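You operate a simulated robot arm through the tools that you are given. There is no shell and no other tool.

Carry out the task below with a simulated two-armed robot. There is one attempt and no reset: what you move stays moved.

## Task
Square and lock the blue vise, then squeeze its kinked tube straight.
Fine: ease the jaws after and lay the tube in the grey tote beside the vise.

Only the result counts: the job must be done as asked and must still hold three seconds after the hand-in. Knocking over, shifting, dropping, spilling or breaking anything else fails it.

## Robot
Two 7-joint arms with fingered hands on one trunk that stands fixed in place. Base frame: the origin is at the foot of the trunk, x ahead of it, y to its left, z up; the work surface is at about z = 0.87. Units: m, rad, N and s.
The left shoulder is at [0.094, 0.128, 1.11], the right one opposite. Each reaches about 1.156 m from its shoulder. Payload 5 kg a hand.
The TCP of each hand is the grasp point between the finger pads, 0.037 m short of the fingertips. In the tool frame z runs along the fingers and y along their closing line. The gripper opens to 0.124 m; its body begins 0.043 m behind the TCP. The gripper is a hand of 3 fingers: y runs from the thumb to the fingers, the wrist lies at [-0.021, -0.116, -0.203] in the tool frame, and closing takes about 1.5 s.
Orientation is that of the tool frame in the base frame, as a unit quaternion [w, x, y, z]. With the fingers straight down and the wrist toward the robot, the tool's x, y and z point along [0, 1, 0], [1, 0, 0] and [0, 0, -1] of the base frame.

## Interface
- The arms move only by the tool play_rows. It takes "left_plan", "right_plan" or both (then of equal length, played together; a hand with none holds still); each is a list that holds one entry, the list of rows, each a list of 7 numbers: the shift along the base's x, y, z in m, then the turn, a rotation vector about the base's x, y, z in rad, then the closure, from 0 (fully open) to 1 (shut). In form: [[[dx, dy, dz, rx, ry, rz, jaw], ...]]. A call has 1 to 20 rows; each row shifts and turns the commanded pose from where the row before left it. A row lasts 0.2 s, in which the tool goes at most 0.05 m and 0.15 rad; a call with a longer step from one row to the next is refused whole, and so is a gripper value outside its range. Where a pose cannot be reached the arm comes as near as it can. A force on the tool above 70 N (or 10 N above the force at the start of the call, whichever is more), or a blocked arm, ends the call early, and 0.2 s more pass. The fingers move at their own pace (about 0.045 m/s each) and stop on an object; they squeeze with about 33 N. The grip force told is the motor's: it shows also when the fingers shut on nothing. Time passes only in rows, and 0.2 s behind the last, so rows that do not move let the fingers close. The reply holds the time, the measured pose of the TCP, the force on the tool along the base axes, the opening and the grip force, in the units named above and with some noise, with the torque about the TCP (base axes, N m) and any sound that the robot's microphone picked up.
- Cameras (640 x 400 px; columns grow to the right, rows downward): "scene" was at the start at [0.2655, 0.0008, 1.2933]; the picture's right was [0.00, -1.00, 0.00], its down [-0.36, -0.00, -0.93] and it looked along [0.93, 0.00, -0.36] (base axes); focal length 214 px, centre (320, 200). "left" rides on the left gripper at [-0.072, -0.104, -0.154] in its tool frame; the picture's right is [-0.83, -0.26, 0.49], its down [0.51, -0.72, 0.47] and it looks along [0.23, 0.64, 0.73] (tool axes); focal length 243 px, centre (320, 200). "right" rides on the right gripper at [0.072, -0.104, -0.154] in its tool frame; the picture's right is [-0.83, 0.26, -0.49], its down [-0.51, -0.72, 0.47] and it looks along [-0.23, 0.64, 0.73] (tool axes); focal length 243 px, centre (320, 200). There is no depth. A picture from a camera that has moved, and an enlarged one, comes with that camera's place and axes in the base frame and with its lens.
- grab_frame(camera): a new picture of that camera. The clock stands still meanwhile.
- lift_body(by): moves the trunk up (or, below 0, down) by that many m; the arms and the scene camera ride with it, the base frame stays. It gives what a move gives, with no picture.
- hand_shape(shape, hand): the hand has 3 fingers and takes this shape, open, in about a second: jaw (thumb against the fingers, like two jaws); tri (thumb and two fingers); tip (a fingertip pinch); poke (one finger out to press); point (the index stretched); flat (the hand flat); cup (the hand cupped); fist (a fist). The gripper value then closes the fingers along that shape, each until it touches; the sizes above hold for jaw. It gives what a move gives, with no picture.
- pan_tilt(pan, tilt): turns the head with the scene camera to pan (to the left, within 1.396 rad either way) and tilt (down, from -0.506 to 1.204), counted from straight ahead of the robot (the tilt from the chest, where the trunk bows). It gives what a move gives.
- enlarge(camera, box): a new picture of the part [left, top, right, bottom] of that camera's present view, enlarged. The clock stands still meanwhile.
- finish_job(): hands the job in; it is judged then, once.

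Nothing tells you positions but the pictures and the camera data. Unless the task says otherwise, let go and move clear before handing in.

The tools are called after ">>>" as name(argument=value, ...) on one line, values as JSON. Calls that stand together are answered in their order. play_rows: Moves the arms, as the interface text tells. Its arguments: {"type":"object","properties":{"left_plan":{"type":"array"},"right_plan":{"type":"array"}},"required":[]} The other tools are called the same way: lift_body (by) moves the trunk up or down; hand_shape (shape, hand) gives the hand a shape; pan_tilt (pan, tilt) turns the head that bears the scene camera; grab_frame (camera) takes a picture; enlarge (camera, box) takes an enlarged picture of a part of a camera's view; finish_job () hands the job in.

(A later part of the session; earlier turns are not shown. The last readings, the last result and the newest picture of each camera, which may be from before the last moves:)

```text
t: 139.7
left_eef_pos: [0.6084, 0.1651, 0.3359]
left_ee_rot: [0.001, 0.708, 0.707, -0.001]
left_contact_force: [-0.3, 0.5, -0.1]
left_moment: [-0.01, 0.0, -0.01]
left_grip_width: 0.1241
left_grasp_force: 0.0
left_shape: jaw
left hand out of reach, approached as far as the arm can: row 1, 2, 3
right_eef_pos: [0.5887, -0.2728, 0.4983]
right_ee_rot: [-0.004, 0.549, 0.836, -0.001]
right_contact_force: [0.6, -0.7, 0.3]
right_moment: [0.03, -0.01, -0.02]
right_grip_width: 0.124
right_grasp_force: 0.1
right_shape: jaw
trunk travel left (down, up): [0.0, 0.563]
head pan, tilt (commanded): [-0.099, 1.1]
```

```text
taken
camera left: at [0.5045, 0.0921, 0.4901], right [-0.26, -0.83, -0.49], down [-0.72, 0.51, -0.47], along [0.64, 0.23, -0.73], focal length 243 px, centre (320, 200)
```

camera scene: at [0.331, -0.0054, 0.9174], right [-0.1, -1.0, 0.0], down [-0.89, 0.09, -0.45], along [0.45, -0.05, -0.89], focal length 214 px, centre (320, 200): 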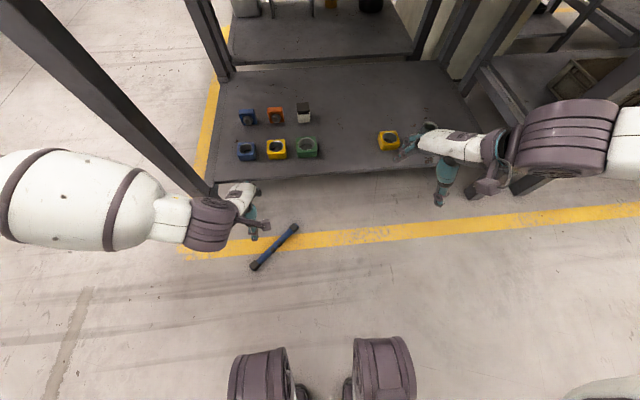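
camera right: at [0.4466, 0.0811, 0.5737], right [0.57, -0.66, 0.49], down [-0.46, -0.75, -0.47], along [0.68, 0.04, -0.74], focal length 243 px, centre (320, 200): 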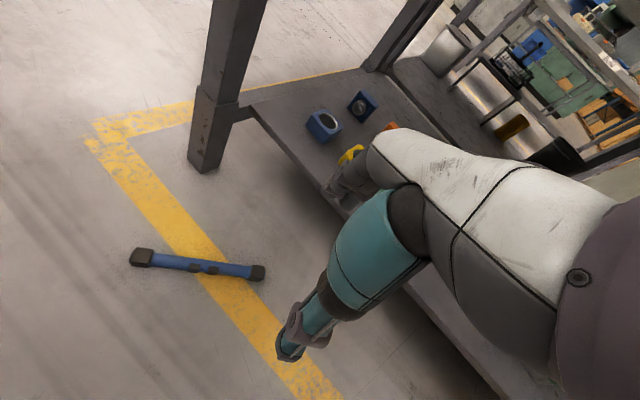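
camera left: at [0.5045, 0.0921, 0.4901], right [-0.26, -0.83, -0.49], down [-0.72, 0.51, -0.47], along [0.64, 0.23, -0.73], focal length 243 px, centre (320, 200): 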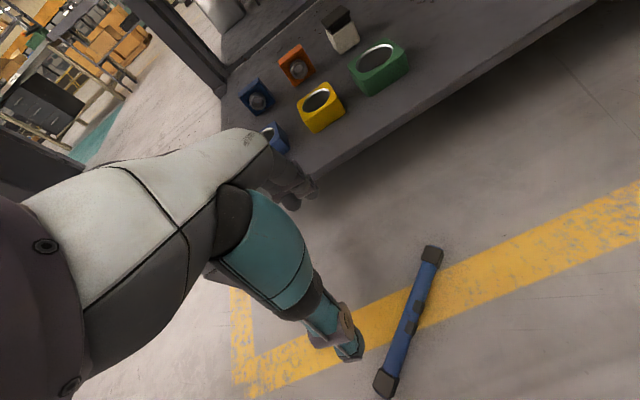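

>>> play_rows(left_plan=[[[-0.005, -0.001, -0.01, 0, 0, 0.12, 0], [-0.005, -0.001, -0.01, 0, 0, 0.12, 0], [-0.005, -0.001, -0.01, 0, 0, 0.12, 0], [-0.005, -0.001, -0.01, 0, 0, 0.12, 0], [-0.005, -0.001, -0.01, 0, 0, 0.12, 0], [0, 0, 0, 0, 0, 0.12, 0]]])

>>> grab_frame(camera="left")

>>> grab_frame(camera="scene")

```text
t: 141.1
left_eef_pos: [0.5851, 0.1599, 0.2881]
left_ee_rot: [0.0, 0.411, 0.912, 0.0]
left_contact_force: [-0.7, 0.8, -0.7]
left_moment: [-0.04, -0.01, 0.0]
left_grip_width: 0.124
left_grasp_force: 0.0
left_shape: jaw
right_eef_pos: [0.5886, -0.2734, 0.4986]
right_ee_rot: [-0.003, 0.548, 0.836, -0.001]
right_contact_force: [-0.2, 0.7, -0.1]
right_moment: [0.0, 0.0, 0.03]
right_grip_width: 0.1241
right_grasp_force: 0.0
right_shape: jaw
trunk travel left (down, up): [0.0, 0.563]
head pan, tilt (commanded): [-0.099, 1.1]
```

```text
taken
camera left: at [0.555, 0.0362, 0.4421], right [0.35, -0.8, -0.49], down [-0.88, -0.1, -0.47], along [0.33, 0.6, -0.73], focal length 243 px, centre (320, 200)
```

left: 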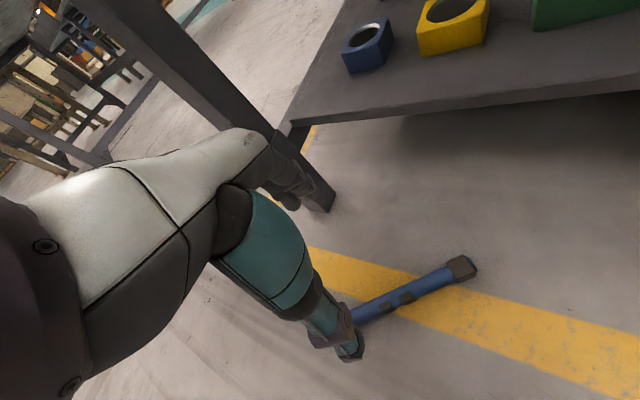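

```text
taken
camera scene: at [0.3306, -0.0057, 0.9176], right [-0.1, -1.0, 0.0], down [-0.89, 0.09, -0.45], along [0.45, -0.05, -0.89], focal length 214 px, centre (320, 200)
```

scene: 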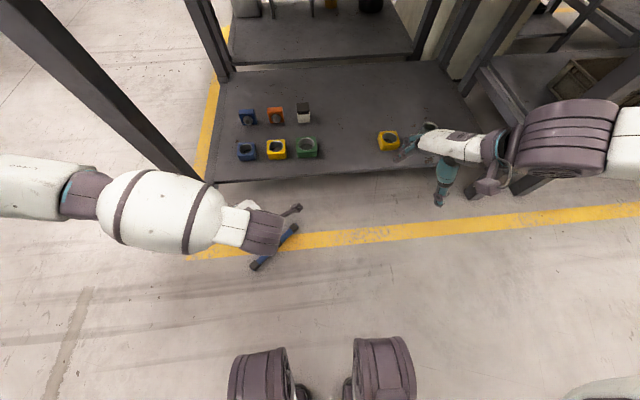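

The left hand reaches well: it's over the tube with the closing direction across it. Tube middle is at about (0.583, 0.152). I'll fine-adjust and descend in steps.

>>> play_rows(left_plan=[[[-0.002, -0.007, -0.04, 0, 0, 0, 0], [0, 0, -0.045, 0, 0, 0, 0], [0, 0, -0.045, 0, 0, 0, 0], [0, 0, -0.04, 0, 0, 0, 0]]])

>>> grab_frame(camera="left")

>>> enlarge(camera="scene", box=[200, 180, 340, 290])

```text
t: 142.1
left_eef_pos: [0.5873, 0.1742, 0.1384]
left_ee_rot: [0.0, 0.413, 0.911, -0.002]
left_contact_force: [-0.6, 0.9, -0.3]
left_moment: [0.0, -0.02, 0.01]
left_grip_width: 0.1237
left_grasp_force: 0.1
left_shape: jaw
left hand out of reach, approached as far as the arm can: row 3, 4
right_eef_pos: [0.589, -0.2727, 0.4988]
right_ee_rot: [-0.004, 0.549, 0.836, -0.001]
right_contact_force: [-0.1, 0.7, -0.3]
right_moment: [0.01, 0.01, -0.01]
right_grip_width: 0.1241
right_grasp_force: 0.0
right_shape: jaw
trunk travel left (down, up): [0.0, 0.563]
head pan, tilt (commanded): [-0.099, 1.1]
```

```text
taken
camera left: at [0.557, 0.0506, 0.2922], right [0.35, -0.8, -0.49], down [-0.88, -0.1, -0.47], along [0.33, 0.6, -0.73], focal length 243 px, centre (320, 200)
```

left: 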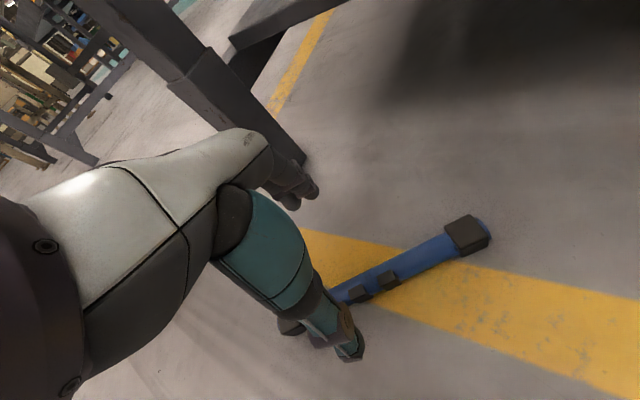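

```text
3.64 times, centred on (270, 235) of scene
camera zoom: at [0.3307, -0.006, 0.9175], right [-0.1, -0.99, 0.0], down [-0.89, 0.09, -0.45], along [0.45, -0.04, -0.89], focal length 780 px, centre (502, 73)
```

zoom: 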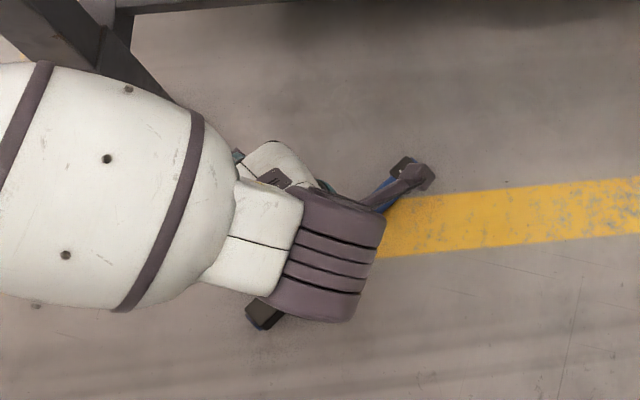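

>>> play_rows(left_plan=[[[-0.003, -0.006, -0.03, 0, 0, -0.08, 0], [-0.003, -0.006, -0.03, 0, 0, -0.08, 0]]])

>>> grab_frame(camera="left")

```text
t: 142.7
left_eef_pos: [0.584, 0.1908, 0.1031]
left_ee_rot: [0.0, 0.485, 0.874, -0.002]
left_contact_force: [-0.2, 0.7, -0.4]
left_moment: [-0.01, -0.02, -0.05]
left_grip_width: 0.1237
left_grasp_force: 0.0
left_shape: jaw
left hand out of reach, approached as far as the arm can: row 1, 2
right_eef_pos: [0.5892, -0.2739, 0.4998]
right_ee_rot: [-0.004, 0.549, 0.836, -0.001]
right_contact_force: [-0.2, -0.4, 0.4]
right_moment: [0.02, 0.01, -0.02]
right_grip_width: 0.1241
right_grasp_force: 0.0
right_shape: jaw
trunk travel left (down, up): [0.0, 0.563]
head pan, tilt (commanded): [-0.099, 1.1]
```

```text
taken
camera left: at [0.5354, 0.0737, 0.2582], right [0.22, -0.84, -0.49], down [-0.88, 0.05, -0.47], along [0.42, 0.53, -0.73], focal length 243 px, centre (320, 200)
```

left: 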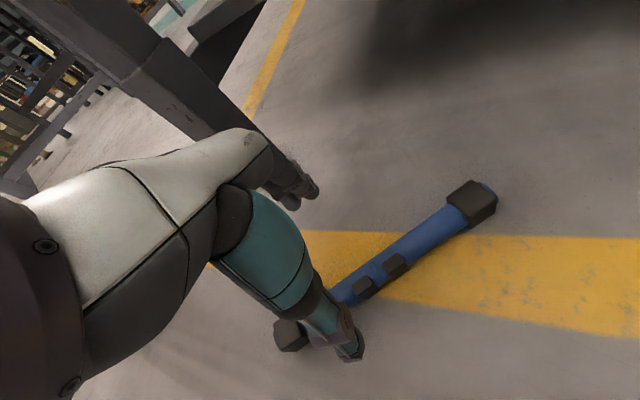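

>>> play_rows(left_plan=[[[0, -0.01, 0.01, -0.11, -0.06, 0, 0], [0, -0.01, 0, -0.11, -0.06, 0, 0], [0, -0.01, 0, -0.11, -0.06, 0, 0], [-0.005, -0.01, -0.01, -0.11, -0.06, 0, 0]]])

>>> grab_frame(camera="left")

>>> enlarge(camera="scene", box=[160, 140, 360, 300])

```text
t: 143.7
left_eef_pos: [0.5989, 0.1546, 0.1399]
left_ee_rot: [0.203, 0.472, 0.848, -0.133]
left_contact_force: [-0.5, 0.2, 0.1]
left_moment: [0.01, -0.01, 0.02]
left_grip_width: 0.124
left_grasp_force: 0.1
left_shape: jaw
left hand out of reach, approached as far as the arm can: row 4
right_eef_pos: [0.5882, -0.2727, 0.4996]
right_ee_rot: [-0.003, 0.549, 0.836, 0.0]
right_contact_force: [0.3, -0.2, 0.1]
right_moment: [0.01, 0.0, 0.01]
right_grip_width: 0.1241
right_grasp_force: 0.0
right_shape: jaw
trunk travel left (down, up): [0.0, 0.563]
head pan, tilt (commanded): [-0.099, 1.1]
```

```text
taken
camera left: at [0.5115, 0.1087, 0.3141], right [0.28, -0.96, -0.04], down [-0.75, -0.19, -0.63], along [0.6, 0.2, -0.78], focal length 243 px, centre (320, 200)
```

left: 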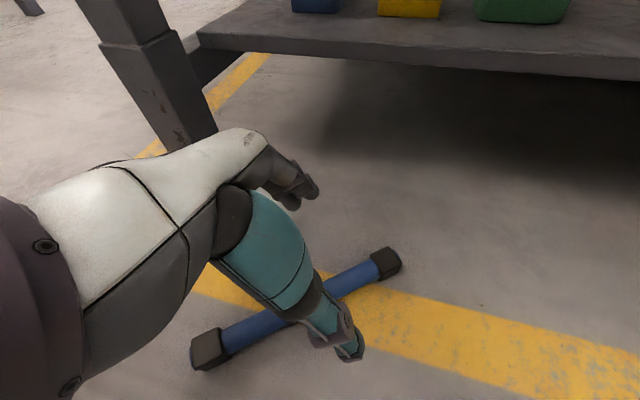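

```text
2.50 times, centred on (260, 220) of scene
camera zoom: at [0.3302, -0.0061, 0.9177], right [-0.1, -0.99, 0.0], down [-0.89, 0.09, -0.45], along [0.45, -0.05, -0.89], focal length 536 px, centre (470, 150)
```

zoom: 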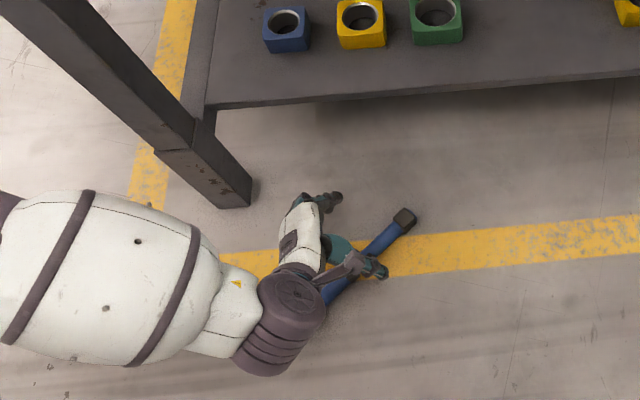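

Leaning helps but puts the fingertips too low on one side. Raising the trunk a bit should let the arm hang straighter toward the floor, so I'll raise it ~12 cm and retry with a more upright hand.

>>> lift_body(by=0.12)

>>> play_rows(left_plan=[[[-0.004, 0.002, -0.03, 0.11, 0.06, 0, 0], [-0.004, 0.002, -0.03, 0.11, 0.06, 0, 0], [-0.003, 0.001, -0.03, 0.11, 0.06, 0, 0], [0, 0, -0.03, 0.05, 0.03, 0, 0]]])

>>> grab_frame(camera="left")

>>> grab_frame(camera="scene")

```text
t: 145.2
left_eef_pos: [0.6002, 0.1547, 0.2627]
left_ee_rot: [0.207, 0.469, 0.848, -0.132]
left_contact_force: [0.3, 0.2, 0.1]
left_moment: [0.02, 0.03, 0.0]
left_grip_width: 0.124
left_grasp_force: 0.0
left_shape: jaw
right_eef_pos: [0.5889, -0.2713, 0.6169]
right_ee_rot: [-0.004, 0.549, 0.836, -0.001]
right_contact_force: [0.3, 0.4, -0.4]
right_moment: [0.02, 0.01, -0.01]
right_grip_width: 0.124
right_grasp_force: 0.1
right_shape: jaw
trunk travel left (down, up): [-0.12, 0.443]
head pan, tilt (commanded): [-0.099, 1.1]
```

```text
t: 146.2
left_eef_pos: [0.5973, 0.2105, 0.2018]
left_ee_rot: [0.025, 0.484, 0.874, -0.018]
left_contact_force: [-0.2, 0.2, 0.7]
left_moment: [0.01, -0.02, -0.03]
left_grip_width: 0.1239
left_grasp_force: 0.1
left_shape: jaw
left hand out of reach, approached as far as the arm can: row 2, 3, 4
right_eef_pos: [0.5875, -0.2721, 0.6184]
right_ee_rot: [-0.004, 0.549, 0.836, -0.001]
right_contact_force: [-0.8, 0.5, 0.1]
right_moment: [0.02, -0.01, -0.01]
right_grip_width: 0.124
right_grasp_force: 0.1
right_shape: jaw
trunk travel left (down, up): [-0.12, 0.443]
head pan, tilt (commanded): [-0.099, 1.1]
```

```text
taken
camera left: at [0.5429, 0.1017, 0.3609], right [0.23, -0.87, -0.44], down [-0.87, 0.02, -0.5], along [0.44, 0.49, -0.75], focal length 243 px, centre (320, 200)
```

left: 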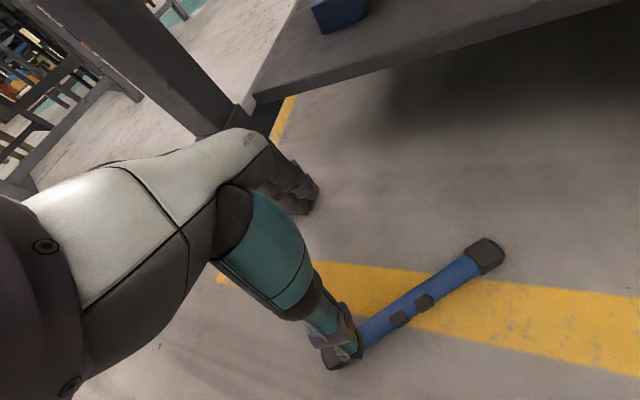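

```text
taken
camera scene: at [0.298, -0.0057, 1.0298], right [-0.1, -0.99, 0.0], down [-0.89, 0.09, -0.45], along [0.45, -0.05, -0.89], focal length 214 px, centre (320, 200)
```

scene: 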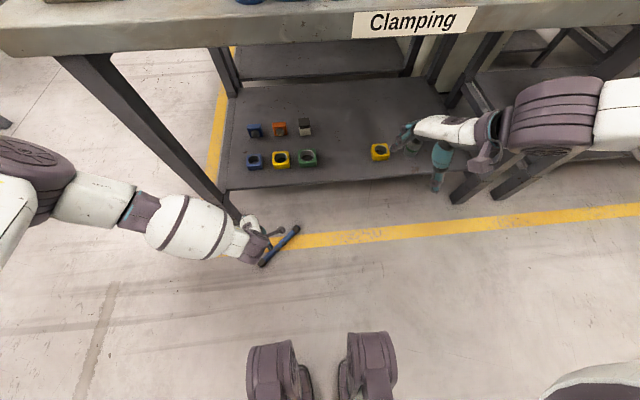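

>>> lift_body(by=-0.12)

>>> play_rows(left_plan=[[[0, 0.02, 0.02, -0.02, -0.01, -0.13, 0], [0, 0.02, 0.0, 0, 0, -0.13, 0], [0, 0.02, 0.0, 0, 0, -0.13, 0], [0, 0.01, 0.0, 0, 0, -0.13, 0], [0, 0, 0, 0, 0, 0, 0]]])

>>> grab_frame(camera="left")

```text
t: 147.7
left_eef_pos: [0.5975, 0.2084, 0.083]
left_ee_rot: [0.026, 0.485, 0.874, -0.018]
left_contact_force: [0.1, 0.4, -0.5]
left_moment: [-0.01, 0.0, -0.01]
left_grip_width: 0.124
left_grasp_force: 0.1
left_shape: jaw
right_eef_pos: [0.5879, -0.2717, 0.4979]
right_ee_rot: [-0.004, 0.549, 0.836, 0.0]
right_contact_force: [0.2, 0.3, 0.3]
right_moment: [-0.01, -0.02, 0.01]
right_grip_width: 0.124
right_grasp_force: 0.0
right_shape: jaw
trunk travel left (down, up): [0.0, 0.563]
head pan, tilt (commanded): [-0.099, 1.1]
```

```text
t: 148.9
left_eef_pos: [0.5976, 0.2792, 0.1046]
left_ee_rot: [0.029, 0.693, 0.719, -0.032]
left_contact_force: [0.6, -0.5, 1.8]
left_moment: [0.01, -0.02, 0.04]
left_grip_width: 0.1239
left_grasp_force: 0.1
left_shape: jaw
right_eef_pos: [0.5878, -0.2717, 0.4986]
right_ee_rot: [-0.004, 0.549, 0.836, -0.001]
right_contact_force: [-1.1, 0.8, -0.7]
right_moment: [0.0, 0.0, 0.03]
right_grip_width: 0.1241
right_grasp_force: 0.0
right_shape: jaw
trunk travel left (down, up): [0.0, 0.563]
head pan, tilt (commanded): [-0.099, 1.1]
```

```text
taken
camera left: at [0.498, 0.2154, 0.2642], right [-0.23, -0.88, -0.42], down [-0.74, 0.44, -0.51], along [0.63, 0.19, -0.75], focal length 243 px, centre (320, 200)
```

left: 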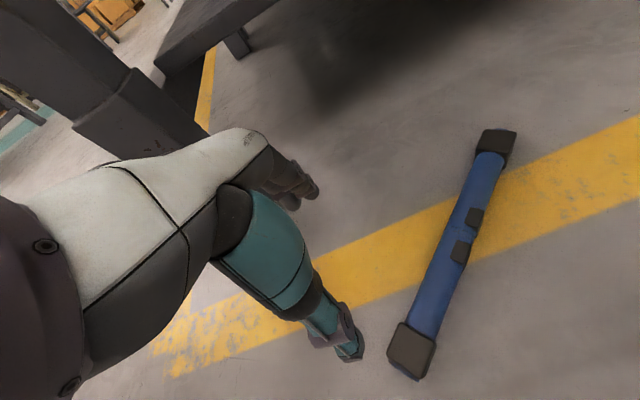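

>>> play_rows(left_plan=[[[0, 0, -0.025, 0, 0, 0, 0], [0, 0, -0.02, 0, 0, 0, 0], [0, 0, -0.012, 0, 0, 0, 0]]])

>>> grab_frame(camera="scene")

```text
t: 149.7
left_eef_pos: [0.596, 0.278, 0.0454]
left_ee_rot: [0.028, 0.692, 0.72, -0.033]
left_contact_force: [-0.6, -0.7, 0.1]
left_moment: [-0.01, -0.02, 0.02]
left_grip_width: 0.1238
left_grasp_force: 0.0
left_shape: jaw
right_eef_pos: [0.5876, -0.2708, 0.4981]
right_ee_rot: [-0.004, 0.549, 0.836, 0.0]
right_contact_force: [0.0, -0.6, 0.3]
right_moment: [0.0, 0.01, 0.02]
right_grip_width: 0.1241
right_grasp_force: 0.0
right_shape: jaw
trunk travel left (down, up): [0.0, 0.563]
head pan, tilt (commanded): [-0.099, 1.1]
```

```text
taken
camera scene: at [0.3306, -0.0058, 0.9175], right [-0.1, -1.0, 0.0], down [-0.89, 0.09, -0.45], along [0.45, -0.04, -0.89], focal length 214 px, centre (320, 200)
```

scene: 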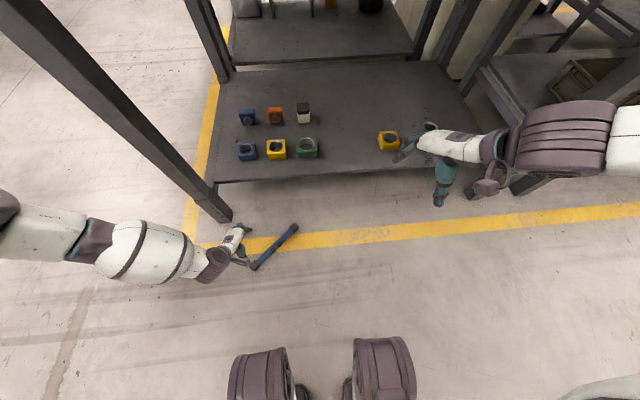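

>>> play_rows(left_plan=[[[-0.002, -0.005, 0.03, 0, 0, 0.06, 0], [-0.005, -0.015, 0.025, 0, 0, 0.12, 0], [-0.005, -0.02, 0.0, 0, 0, 0.12, 0], [-0.005, -0.02, 0.0, 0, 0, 0.12, 0], [-0.003, -0.02, 0.0, 0, 0, 0.12, 0], [0, -0.018, 0.0, 0, 0, 0.12, 0]]])

>>> grab_frame(camera="left")

```text
t: 151.1
left_eef_pos: [0.5798, 0.1873, 0.1107]
left_ee_rot: [0.037, 0.421, 0.906, -0.023]
left_contact_force: [-0.3, 0.6, 0.3]
left_moment: [0.0, 0.0, 0.0]
left_grip_width: 0.1236
left_grasp_force: 0.0
left_shape: jaw
left hand out of reach, approached as far as the arm can: row 6
right_eef_pos: [0.5867, -0.2718, 0.4983]
right_ee_rot: [-0.003, 0.549, 0.836, -0.001]
right_contact_force: [0.0, -0.1, -0.2]
right_moment: [0.02, -0.03, 0.02]
right_grip_width: 0.1238
right_grasp_force: 0.2
right_shape: jaw
trunk travel left (down, up): [0.0, 0.563]
head pan, tilt (commanded): [-0.099, 1.1]
```

```text
taken
camera left: at [0.54, 0.0772, 0.2703], right [0.36, -0.84, -0.42], down [-0.85, -0.11, -0.51], along [0.38, 0.54, -0.76], focal length 243 px, centre (320, 200)
```

left: 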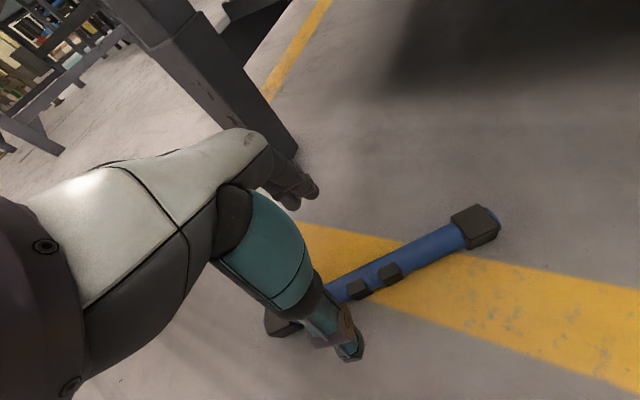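

>>> play_rows(left_plan=[[[-0.003, -0.001, -0.022, 0, 0, 0, 0], [-0.003, -0.001, -0.022, 0, 0, 0, 0], [-0.002, 0, -0.015, 0, 0, 0, 0]]])

>>> grab_frame(camera="left")

>>> enlarge(camera="scene", box=[180, 180, 340, 290])

```text
t: 151.9
left_eef_pos: [0.5798, 0.2173, 0.083]
left_ee_rot: [0.037, 0.422, 0.906, -0.022]
left_contact_force: [0.6, 0.1, -0.5]
left_moment: [0.01, -0.02, 0.01]
left_grip_width: 0.1236
left_grasp_force: 0.1
left_shape: jaw
left hand out of reach, approached as far as the arm can: row 1, 2, 3
right_eef_pos: [0.5879, -0.2722, 0.4992]
right_ee_rot: [-0.003, 0.549, 0.836, 0.0]
right_contact_force: [-0.4, 0.0, 0.2]
right_moment: [-0.02, 0.01, 0.01]
right_grip_width: 0.1241
right_grasp_force: 0.0
right_shape: jaw
trunk travel left (down, up): [0.0, 0.563]
head pan, tilt (commanded): [-0.099, 1.1]
```

```text
taken
camera left: at [0.539, 0.1051, 0.2448], right [0.36, -0.84, -0.42], down [-0.86, -0.11, -0.51], along [0.38, 0.54, -0.76], focal length 243 px, centre (320, 200)
```

left: 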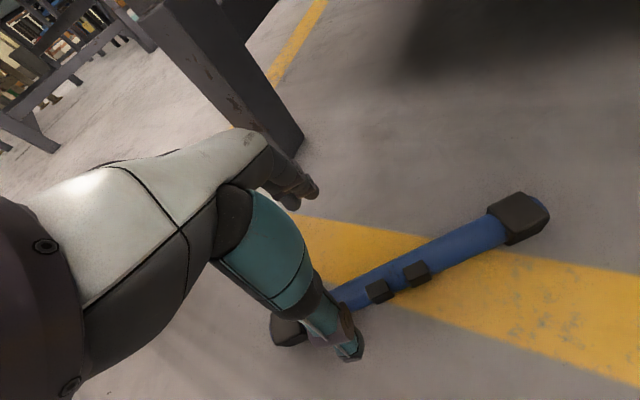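

```text
3.64 times, centred on (260, 235) of scene
camera zoom: at [0.3306, -0.0058, 0.9176], right [-0.1, -1.0, 0.0], down [-0.89, 0.09, -0.45], along [0.45, -0.05, -0.89], focal length 780 px, centre (538, 73)
```

zoom: 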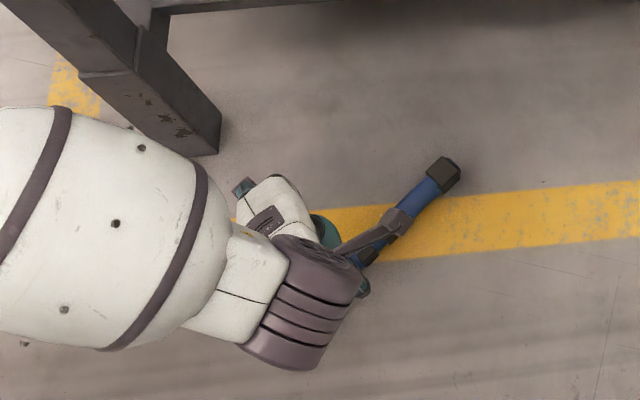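

>>> play_rows(left_plan=[[[0.002, 0, 0.02, 0, 0, -0.12, 0], [0.002, -0.005, 0.005, 0, 0, -0.12, 0], [0.002, -0.01, 0, 0, 0, -0.12, 0], [0, -0.01, 0, 0, 0, -0.12, 0], [0, -0.01, 0, 0, 0, -0.12, 0], [0, -0.01, 0, 0, 0, -0.1, 0]]])

>>> grab_frame(camera="left")

```text
t: 153.3
left_eef_pos: [0.5838, 0.1718, 0.1086]
left_ee_rot: [0.027, 0.708, 0.705, -0.033]
left_contact_force: [0.3, 1.1, 0.0]
left_moment: [-0.03, 0.01, 0.01]
left_grip_width: 0.1238
left_grasp_force: 0.0
left_shape: jaw
right_eef_pos: [0.5884, -0.2716, 0.4993]
right_ee_rot: [-0.004, 0.549, 0.836, -0.001]
right_contact_force: [0.7, 0.6, 0.3]
right_moment: [0.02, 0.01, -0.01]
right_grip_width: 0.1239
right_grasp_force: 0.0
right_shape: jaw
trunk travel left (down, up): [0.0, 0.563]
head pan, tilt (commanded): [-0.099, 1.1]
```

```text
taken
camera left: at [0.4811, 0.1125, 0.2696], right [-0.27, -0.87, -0.42], down [-0.72, 0.47, -0.51], along [0.64, 0.17, -0.75], focal length 243 px, centre (320, 200)
```

left: 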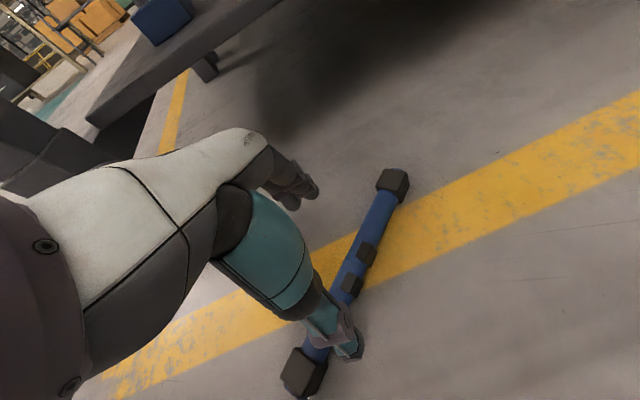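

>>> play_rows(left_plan=[[[0.002, -0.006, -0.022, 0, 0, 0.06, 0], [0.001, -0.005, -0.02, 0, 0, 0.06, 0], [0, 0, -0.012, 0, 0, 0, 0]]])

>>> grab_frame(camera="left")

>>> enlarge(camera="scene", box=[180, 180, 340, 290])

```text
t: 154.1
left_eef_pos: [0.588, 0.169, 0.0669]
left_ee_rot: [0.029, 0.664, 0.747, -0.032]
left_contact_force: [0.3, -0.3, 0.3]
left_moment: [0.02, -0.01, 0.0]
left_grip_width: 0.1239
left_grasp_force: 0.0
left_shape: jaw
left hand out of reach, approached as far as the arm can: row 2, 3
right_eef_pos: [0.5875, -0.272, 0.4987]
right_ee_rot: [-0.004, 0.549, 0.836, 0.0]
right_contact_force: [0.2, -0.1, -0.7]
right_moment: [-0.04, 0.01, -0.04]
right_grip_width: 0.1241
right_grasp_force: 0.2
right_shape: jaw
trunk travel left (down, up): [0.0, 0.563]
head pan, tilt (commanded): [-0.099, 1.1]
```

```text
taken
camera left: at [0.4935, 0.0986, 0.227], right [-0.16, -0.89, -0.42], down [-0.78, 0.38, -0.51], along [0.61, 0.24, -0.75], focal length 243 px, centre (320, 200)
```

left: 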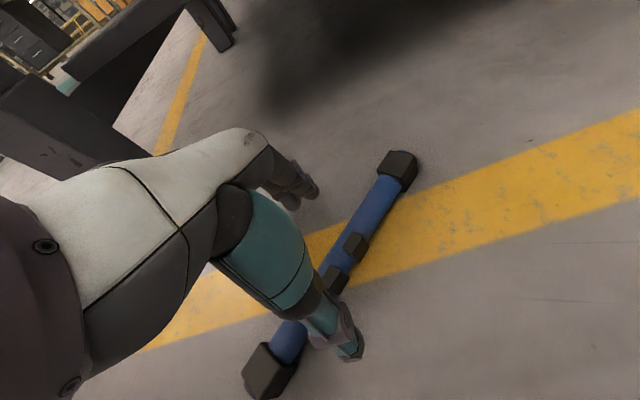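

```text
3.64 times, centred on (260, 235) of scene
camera zoom: at [0.3306, -0.0059, 0.9176], right [-0.1, -0.99, 0.0], down [-0.89, 0.09, -0.45], along [0.45, -0.05, -0.89], focal length 780 px, centre (538, 73)
```

zoom: 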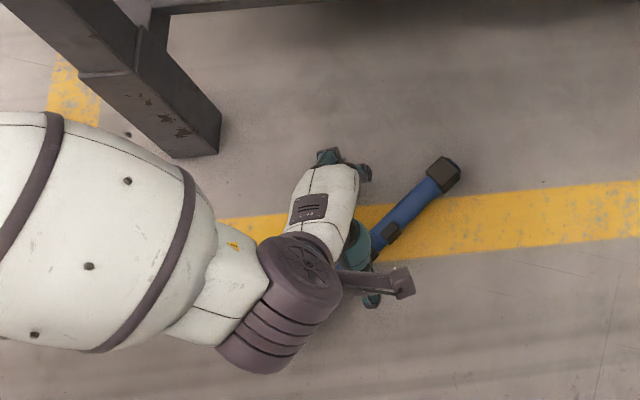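

>>> play_rows(left_plan=[[[-0.004, 0.006, -0.012, 0, 0, -0.1, 0], [-0.004, 0.004, -0.011, 0, 0, -0.02, 0]]])

>>> grab_frame(camera="left")

```text
t: 154.7
left_eef_pos: [0.581, 0.1832, 0.0483]
left_ee_rot: [0.026, 0.708, 0.705, -0.035]
left_contact_force: [0.9, -0.6, 0.4]
left_moment: [0.02, -0.02, 0.02]
left_grip_width: 0.1239
left_grasp_force: 0.0
left_shape: jaw
left hand out of reach, approached as far as the arm can: row 2
right_eef_pos: [0.5884, -0.2723, 0.4989]
right_ee_rot: [-0.003, 0.549, 0.836, -0.001]
right_contact_force: [-0.3, -0.3, -0.4]
right_moment: [-0.02, 0.02, -0.02]
right_grip_width: 0.1243
right_grasp_force: 0.0
right_shape: jaw
trunk travel left (down, up): [0.0, 0.563]
head pan, tilt (commanded): [-0.099, 1.1]
```

```text
taken
camera left: at [0.4791, 0.1234, 0.2091], right [-0.27, -0.87, -0.42], down [-0.73, 0.47, -0.51], along [0.63, 0.17, -0.76], focal length 243 px, centre (320, 200)
```

left: 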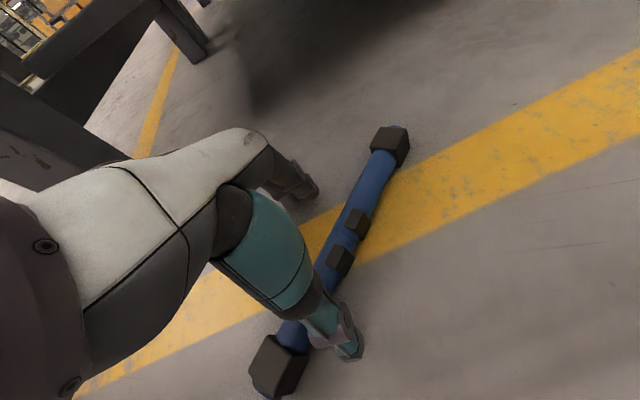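

>>> play_rows(left_plan=[[[0, 0, 0, 0, 0, 0, 0.3], [0, 0, 0, 0, 0, 0, 0.5], [0, 0, 0, 0, 0, 0, 0.7], [0, 0, 0, 0, 0, 0, 0.85], [0, 0, 0, 0, 0, 0, 1], [0, 0, 0, 0, 0, 0, 1], [0, 0, 0, 0, 0, 0, 1], [0, 0, 0, 0, 0, 0, 1]]])

>>> grab_frame(camera="left")

>>> enlarge(camera="scene", box=[180, 180, 340, 290])

```text
t: 156.5
left_eef_pos: [0.5816, 0.1836, 0.0491]
left_ee_rot: [0.027, 0.707, 0.706, -0.033]
left_contact_force: [-1.3, 0.6, 1.7]
left_moment: [-0.04, 0.05, 0.14]
left_grip_width: 0.0287
left_grasp_force: 19.1
left_shape: jaw
right_eef_pos: [0.5886, -0.2713, 0.4997]
right_ee_rot: [-0.003, 0.549, 0.836, -0.002]
right_contact_force: [0.2, 0.5, -0.2]
right_moment: [0.04, -0.04, -0.01]
right_grip_width: 0.124
right_grasp_force: 0.0
right_shape: jaw
trunk travel left (down, up): [0.0, 0.563]
head pan, tilt (commanded): [-0.099, 1.1]
```

```text
taken
camera left: at [0.4791, 0.1234, 0.2092], right [-0.27, -0.87, -0.42], down [-0.73, 0.47, -0.51], along [0.63, 0.17, -0.76], focal length 243 px, centre (320, 200)
```

left: 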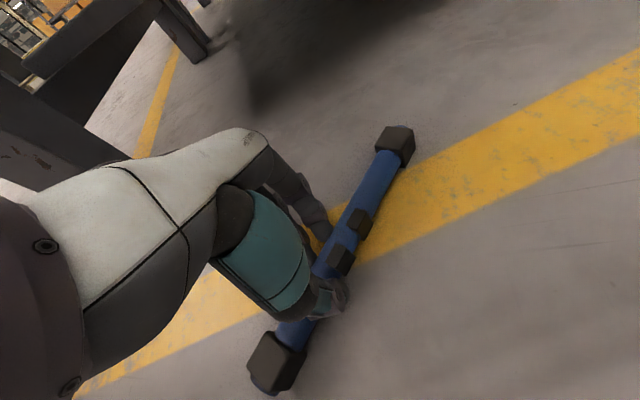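

```text
3.64 times, centred on (260, 235) of scene
camera zoom: at [0.3305, -0.0058, 0.9176], right [-0.1, -1.0, 0.0], down [-0.89, 0.09, -0.45], along [0.45, -0.05, -0.89], focal length 780 px, centre (538, 73)
```

zoom: 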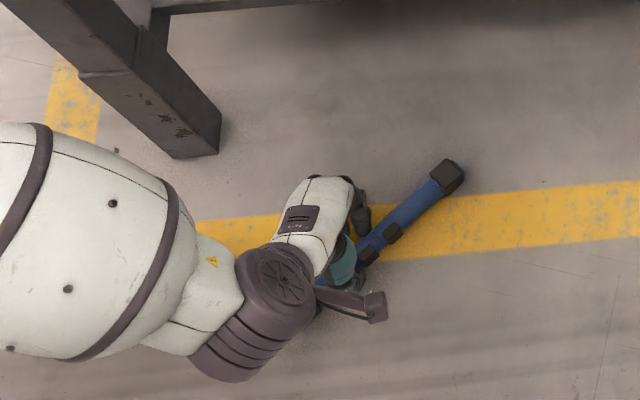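

>>> play_rows(left_plan=[[[0, 0, 0, 0, 0, 0, 1], [0, 0, 0, 0, 0, 0, 1], [0, 0, 0.008, 0, 0, 0, 1], [0, 0, 0.012, 0, 0, 0, 1], [0, 0, 0, 0, 0, 0, 1]]])

>>> grab_frame(camera="left")

>>> enlarge(camera="scene", box=[180, 180, 340, 290])

```text
t: 157.7
left_eef_pos: [0.5809, 0.1821, 0.0671]
left_ee_rot: [0.027, 0.707, 0.706, -0.033]
left_contact_force: [0.4, 0.1, -0.4]
left_moment: [0.0, -0.01, -0.03]
left_grip_width: 0.0173
left_grasp_force: 32.9
left_shape: jaw
right_eef_pos: [0.5871, -0.2709, 0.4987]
right_ee_rot: [-0.003, 0.549, 0.836, -0.001]
right_contact_force: [-0.3, -0.2, -1.0]
right_moment: [0.02, 0.0, 0.0]
right_grip_width: 0.1238
right_grasp_force: 0.1
right_shape: jaw
trunk travel left (down, up): [0.0, 0.563]
head pan, tilt (commanded): [-0.099, 1.1]
```

```text
taken
camera left: at [0.479, 0.1228, 0.2293], right [-0.27, -0.87, -0.42], down [-0.72, 0.47, -0.51], along [0.64, 0.17, -0.75], focal length 243 px, centre (320, 200)
```

left: 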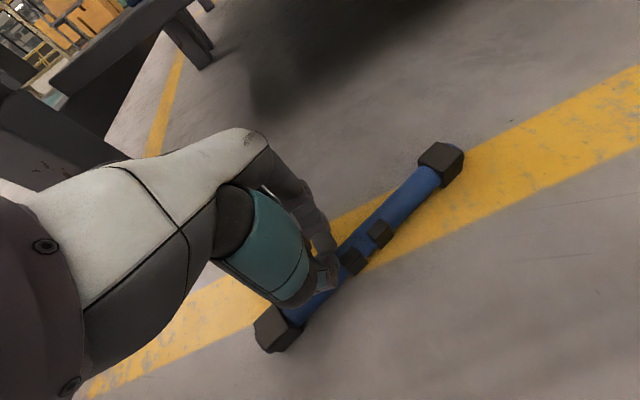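

```text
3.64 times, centred on (260, 235) of scene
camera zoom: at [0.3305, -0.0057, 0.9176], right [-0.1, -1.0, 0.0], down [-0.89, 0.09, -0.45], along [0.45, -0.05, -0.89], focal length 780 px, centre (538, 73)
```

zoom: 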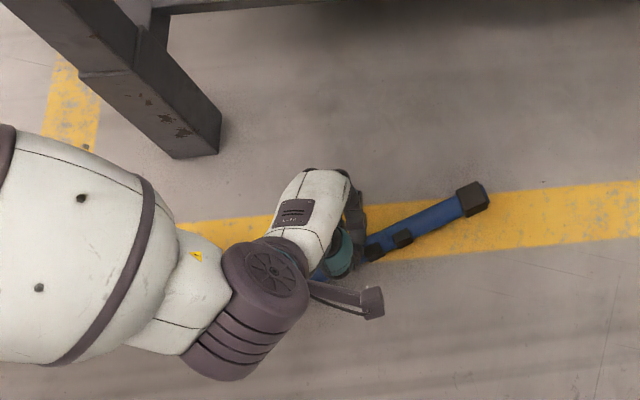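

>>> play_rows(left_plan=[[[0, 0, 0.015, 0, 0, 0, 1], [0, 0, 0.02, 0, 0, 0, 1], [0, 0, 0.025, 0, 0, 0, 1], [0, 0, 0.025, 0, 0, 0, 1]]])

>>> grab_frame(camera="left")

>>> enlarge(camera="scene", box=[180, 180, 340, 290])

```text
t: 158.7
left_eef_pos: [0.5827, 0.1852, 0.1536]
left_ee_rot: [0.027, 0.707, 0.706, -0.034]
left_contact_force: [-1.3, 0.7, -0.1]
left_moment: [-0.01, 0.02, -0.01]
left_grip_width: 0.017
left_grasp_force: 32.5
left_shape: jaw
right_eef_pos: [0.5881, -0.2714, 0.4995]
right_ee_rot: [-0.003, 0.549, 0.836, 0.0]
right_contact_force: [-0.5, -0.1, -1.0]
right_moment: [-0.01, -0.01, 0.02]
right_grip_width: 0.1241
right_grasp_force: 0.0
right_shape: jaw
trunk travel left (down, up): [0.0, 0.563]
head pan, tilt (commanded): [-0.099, 1.1]
```

```text
taken
camera left: at [0.4796, 0.124, 0.3144], right [-0.27, -0.87, -0.42], down [-0.72, 0.47, -0.51], along [0.64, 0.17, -0.75], focal length 243 px, centre (320, 200)
```

left: 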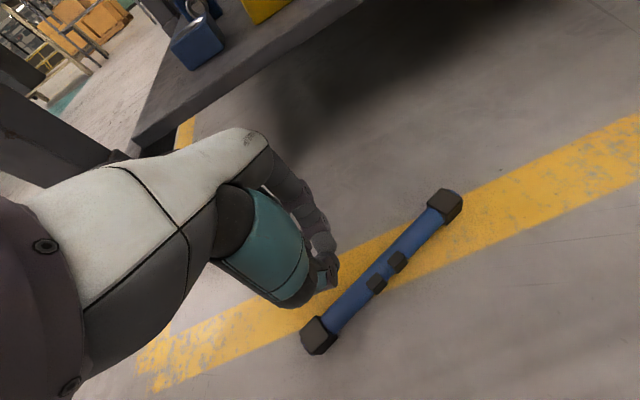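

```text
3.64 times, centred on (260, 235) of scene
camera zoom: at [0.3304, -0.0058, 0.9177], right [-0.1, -1.0, 0.0], down [-0.89, 0.09, -0.45], along [0.45, -0.05, -0.89], focal length 780 px, centre (538, 73)
```

zoom: 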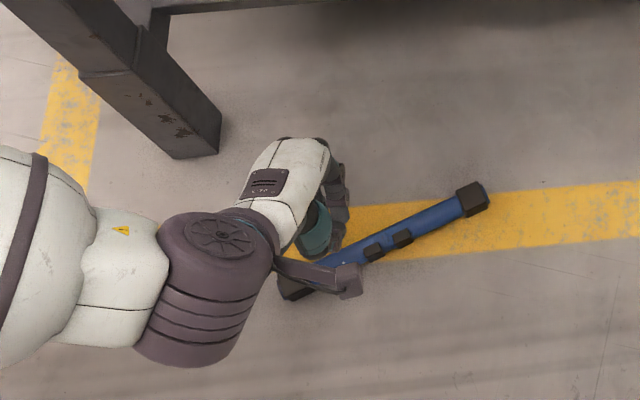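

The fingers rode over the tube: in jaw shape the pads sit too far from the fingertips for something this low on the floor. I'll try the "tip" (fingertip pinch) shape and look at how its fingertips meet.

>>> play_rows(left_plan=[[[0, 0.01, 0.03, 0, 0, 0, 0.5], [0, 0.01, 0.03, 0, 0, 0, 0], [0, 0, 0, 0, 0, 0, 0], [0, 0, 0, 0, 0, 0, 0]]])

>>> hand_shape(hand="left", shape="tip")

>>> grab_frame(camera="left")

>>> play_rows(left_plan=[[[0, 0, 0, 0, 0, 0, 0.5], [0, 0, 0, 0, 0, 0, 0.7], [0, 0, 0, 0, 0, 0, 0.7], [0, 0, 0, 0, 0, 0, 0.7]]])

>>> grab_frame(camera="left")

```text
t: 159.7
left_eef_pos: [0.582, 0.2022, 0.2138]
left_ee_rot: [0.028, 0.707, 0.706, -0.034]
left_contact_force: [0.0, -0.4, 0.4]
left_moment: [0.0, 0.02, -0.02]
left_grip_width: 0.0963
left_grasp_force: 0.0
left_shape: jaw
right_eef_pos: [0.5881, -0.2722, 0.4994]
right_ee_rot: [-0.004, 0.548, 0.836, 0.0]
right_contact_force: [-0.3, -0.7, 0.7]
right_moment: [0.01, 0.0, 0.02]
right_grip_width: 0.1241
right_grasp_force: 0.0
right_shape: jaw
trunk travel left (down, up): [0.0, 0.563]
head pan, tilt (commanded): [-0.099, 1.1]
```

```text
t: 160.6
left_eef_pos: [0.582, 0.2018, 0.2144]
left_ee_rot: [0.028, 0.706, 0.707, -0.033]
left_contact_force: [-1.0, 0.3, -0.1]
left_moment: [0.01, 0.01, 0.02]
left_grip_width: 0.1242
left_grasp_force: 0.1
left_shape: tip
right_eef_pos: [0.5881, -0.272, 0.4982]
right_ee_rot: [-0.004, 0.549, 0.836, -0.001]
right_contact_force: [0.2, -0.6, 0.4]
right_moment: [0.02, 0.0, 0.03]
right_grip_width: 0.124
right_grasp_force: 0.1
right_shape: jaw
trunk travel left (down, up): [0.0, 0.563]
head pan, tilt (commanded): [-0.099, 1.1]
```

```text
taken
camera left: at [0.4801, 0.1417, 0.3737], right [-0.27, -0.87, -0.42], down [-0.72, 0.47, -0.51], along [0.64, 0.17, -0.75], focal length 243 px, centre (320, 200)
```

left: 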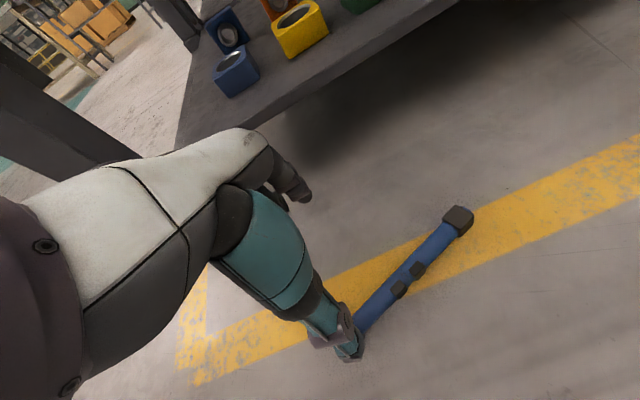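

```text
t: 161.6
left_eef_pos: [0.5831, 0.2005, 0.2132]
left_ee_rot: [0.027, 0.707, 0.706, -0.033]
left_contact_force: [0.7, -1.0, 0.4]
left_moment: [-0.02, 0.01, 0.0]
left_grip_width: 0.0383
left_grasp_force: 0.0
left_shape: tip
right_eef_pos: [0.5895, -0.2726, 0.4979]
right_ee_rot: [-0.004, 0.549, 0.836, -0.001]
right_contact_force: [0.3, 0.1, 0.6]
right_moment: [0.0, 0.02, 0.0]
right_grip_width: 0.1242
right_grasp_force: 0.0
right_shape: jaw
trunk travel left (down, up): [0.0, 0.563]
head pan, tilt (commanded): [-0.099, 1.1]
```

```text
taken
camera left: at [0.4801, 0.1416, 0.3738], right [-0.27, -0.87, -0.42], down [-0.72, 0.47, -0.51], along [0.64, 0.17, -0.75], focal length 243 px, centre (320, 200)
```

left: 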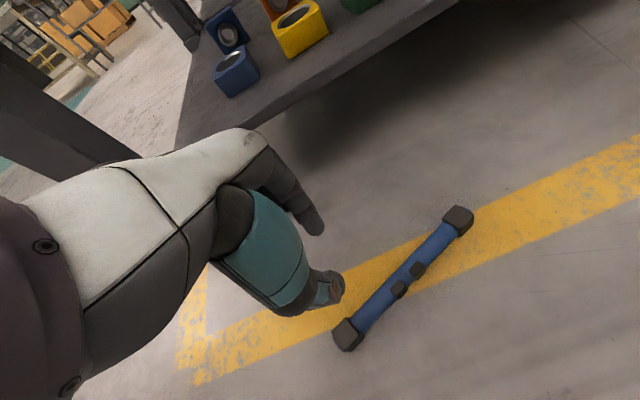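

The tip shape doesn't obviously help. A better target is the square end collar nearest my left arm: its flat sides (37 mm tall) suit the jaw fingers even at floor level. I'll go back to jaw shape, yaw ~21°, and move over collar B at about (0.549, 0.25).

>>> hand_shape(hand="left", shape="jaw")

>>> play_rows(left_plan=[[[-0.008, 0.015, 0, 0, 0, 0.09, 0], [-0.008, 0.015, -0.01, 0, 0, 0.09, 0], [-0.009, 0.012, -0.02, 0, 0, 0.09, 0], [-0.008, 0.008, -0.03, 0, 0, 0.09, 0], [0, 0, -0.03, 0, 0, 0, 0]]])

>>> grab_frame(camera="left")

>>> enlarge(camera="scene", box=[180, 180, 340, 290])

```text
t: 162.5
left_eef_pos: [0.5821, 0.1998, 0.2131]
left_ee_rot: [0.027, 0.707, 0.706, -0.034]
left_contact_force: [0.2, 0.0, 0.7]
left_moment: [0.01, 0.01, 0.0]
left_grip_width: 0.1235
left_grasp_force: 0.0
left_shape: jaw
right_eef_pos: [0.5891, -0.2711, 0.499]
right_ee_rot: [-0.003, 0.549, 0.836, -0.001]
right_contact_force: [0.8, -0.2, 0.4]
right_moment: [-0.01, -0.02, 0.02]
right_grip_width: 0.1241
right_grasp_force: 0.1
right_shape: jaw
trunk travel left (down, up): [0.0, 0.563]
head pan, tilt (commanded): [-0.099, 1.1]
```

```text
t: 163.7
left_eef_pos: [0.5498, 0.2514, 0.1228]
left_ee_rot: [0.033, 0.568, 0.822, -0.029]
left_contact_force: [0.6, 0.5, 0.0]
left_moment: [0.02, 0.0, -0.01]
left_grip_width: 0.1239
left_grasp_force: 0.1
left_shape: jaw
right_eef_pos: [0.588, -0.272, 0.4981]
right_ee_rot: [-0.003, 0.549, 0.836, -0.001]
right_contact_force: [-0.2, -0.6, 0.4]
right_moment: [-0.01, -0.01, -0.01]
right_grip_width: 0.1242
right_grasp_force: 0.1
right_shape: jaw
trunk travel left (down, up): [0.0, 0.563]
head pan, tilt (commanded): [-0.099, 1.1]
```

```text
taken
camera left: at [0.474, 0.1607, 0.283], right [0.06, -0.91, -0.42], down [-0.84, 0.18, -0.51], along [0.54, 0.38, -0.75], focal length 243 px, centre (320, 200)
```

left: 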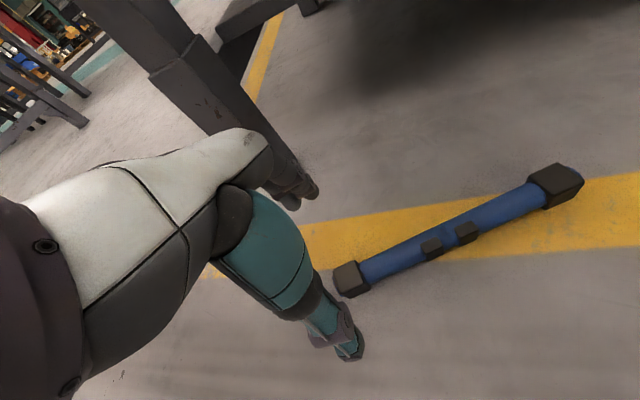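

```text
3.64 times, centred on (260, 235) of scene
camera zoom: at [0.3308, -0.0056, 0.9175], right [-0.1, -1.0, 0.0], down [-0.89, 0.09, -0.45], along [0.45, -0.04, -0.89], focal length 780 px, centre (538, 73)
```

zoom: 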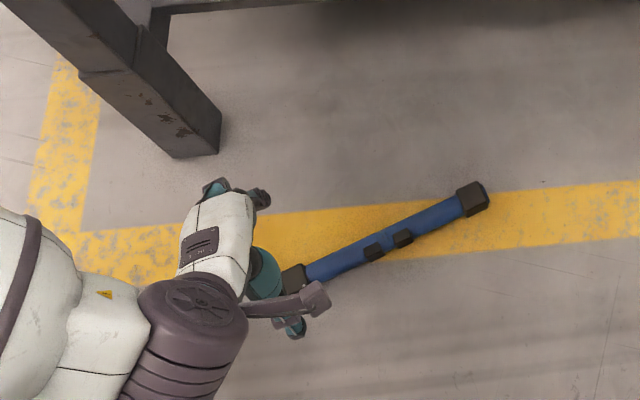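

>>> play_rows(left_plan=[[[-0.002, -0.003, -0.03, 0, 0, 0, 0], [-0.001, -0.002, -0.03, 0, 0, 0, 0], [0, 0, -0.015, 0, 0, 0, 0], [0, 0, -0.006, 0, 0, 0, 0]]])

>>> grab_frame(camera="left")

>>> enlarge(camera="scene", box=[180, 180, 340, 290])

```text
t: 164.7
left_eef_pos: [0.5476, 0.2485, 0.0437]
left_ee_rot: [0.033, 0.569, 0.821, -0.028]
left_contact_force: [0.4, -1.1, -0.2]
left_moment: [0.0, 0.02, -0.01]
left_grip_width: 0.1237
left_grasp_force: 0.1
left_shape: jaw
right_eef_pos: [0.5886, -0.2723, 0.4996]
right_ee_rot: [-0.004, 0.549, 0.836, 0.0]
right_contact_force: [-1.2, 0.0, -0.1]
right_moment: [-0.04, -0.01, 0.0]
right_grip_width: 0.124
right_grasp_force: 0.0
right_shape: jaw
trunk travel left (down, up): [0.0, 0.563]
head pan, tilt (commanded): [-0.099, 1.1]
```

```text
taken
camera left: at [0.4726, 0.156, 0.2046], right [0.06, -0.91, -0.42], down [-0.84, 0.18, -0.51], along [0.53, 0.38, -0.76], focal length 243 px, centre (320, 200)
```

left: 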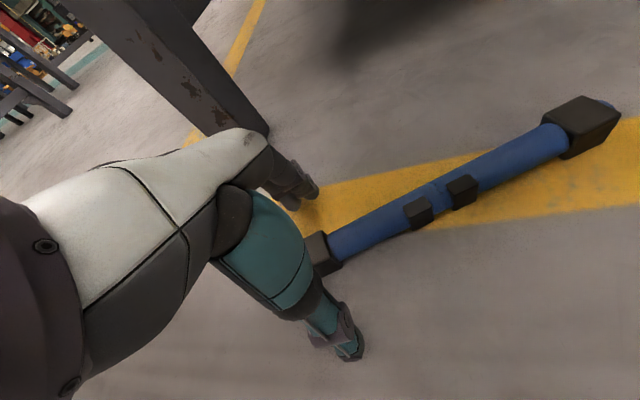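

```text
3.64 times, centred on (260, 235) of scene
camera zoom: at [0.3306, -0.0058, 0.9176], right [-0.1, -0.99, 0.0], down [-0.89, 0.09, -0.45], along [0.45, -0.05, -0.89], focal length 780 px, centre (538, 73)
```

zoom: 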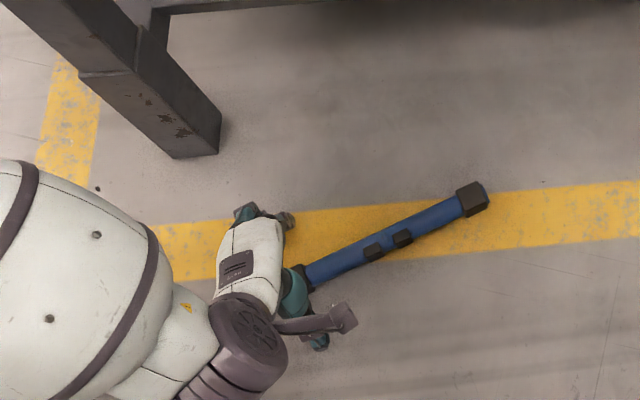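

>>> play_rows(left_plan=[[[-0.002, -0.006, -0.003, 0, 0, 0, 0], [0, 0, 0, 0, 0, 0, 0.4], [0, 0, 0, 0, 0, 0, 0.6], [0, 0, 0, 0, 0, 0, 0.8], [0, 0, 0, 0, 0, 0, 1], [0, 0, 0, 0, 0, 0, 1], [0, 0, 0, 0, 0, 0, 1], [0, 0, 0, 0, 0, 0, 1], [0, 0, 0, 0, 0, 0, 1]]])

>>> grab_frame(camera="left")

>>> enlarge(camera="scene", box=[180, 180, 340, 290])

```text
t: 166.7
left_eef_pos: [0.5483, 0.2446, 0.0461]
left_ee_rot: [0.032, 0.57, 0.821, -0.029]
left_contact_force: [-0.8, 0.9, -0.3]
left_moment: [0.0, -0.01, 0.0]
left_grip_width: 0.0248
left_grasp_force: 33.6
left_shape: jaw
left hand out of reach, approached as far as the arm can: row 1
right_eef_pos: [0.5881, -0.2715, 0.4998]
right_ee_rot: [-0.003, 0.549, 0.836, -0.001]
right_contact_force: [0.2, 0.1, 0.3]
right_moment: [0.0, -0.02, -0.01]
right_grip_width: 0.1245
right_grasp_force: 0.1
right_shape: jaw
trunk travel left (down, up): [0.0, 0.563]
head pan, tilt (commanded): [-0.099, 1.1]
```

```text
taken
camera left: at [0.4713, 0.1534, 0.2065], right [0.05, -0.91, -0.42], down [-0.84, 0.18, -0.51], along [0.53, 0.38, -0.76], focal length 243 px, centre (320, 200)
```

left: 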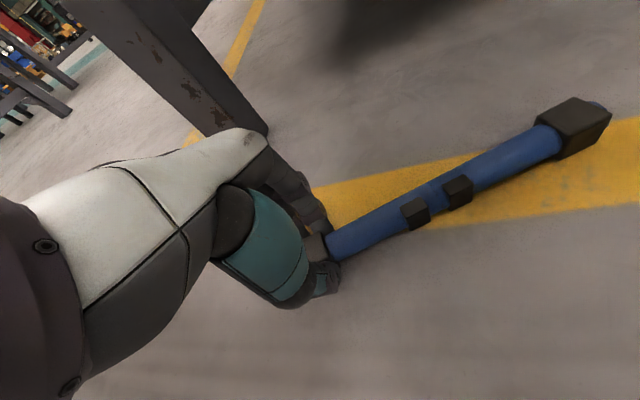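

```text
3.64 times, centred on (260, 235) of scene
camera zoom: at [0.3306, -0.0058, 0.9176], right [-0.1, -1.0, 0.0], down [-0.89, 0.09, -0.45], along [0.45, -0.05, -0.89], focal length 780 px, centre (538, 73)
```

zoom: 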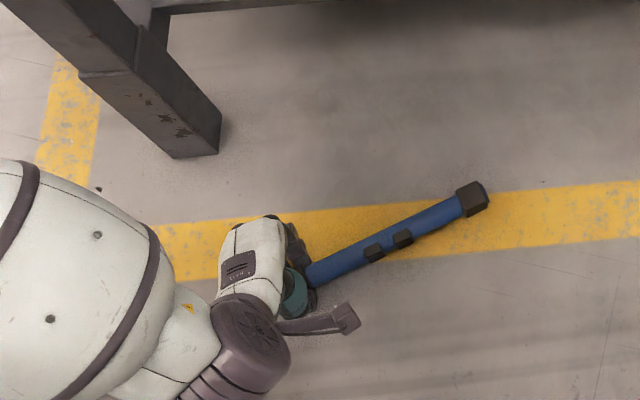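

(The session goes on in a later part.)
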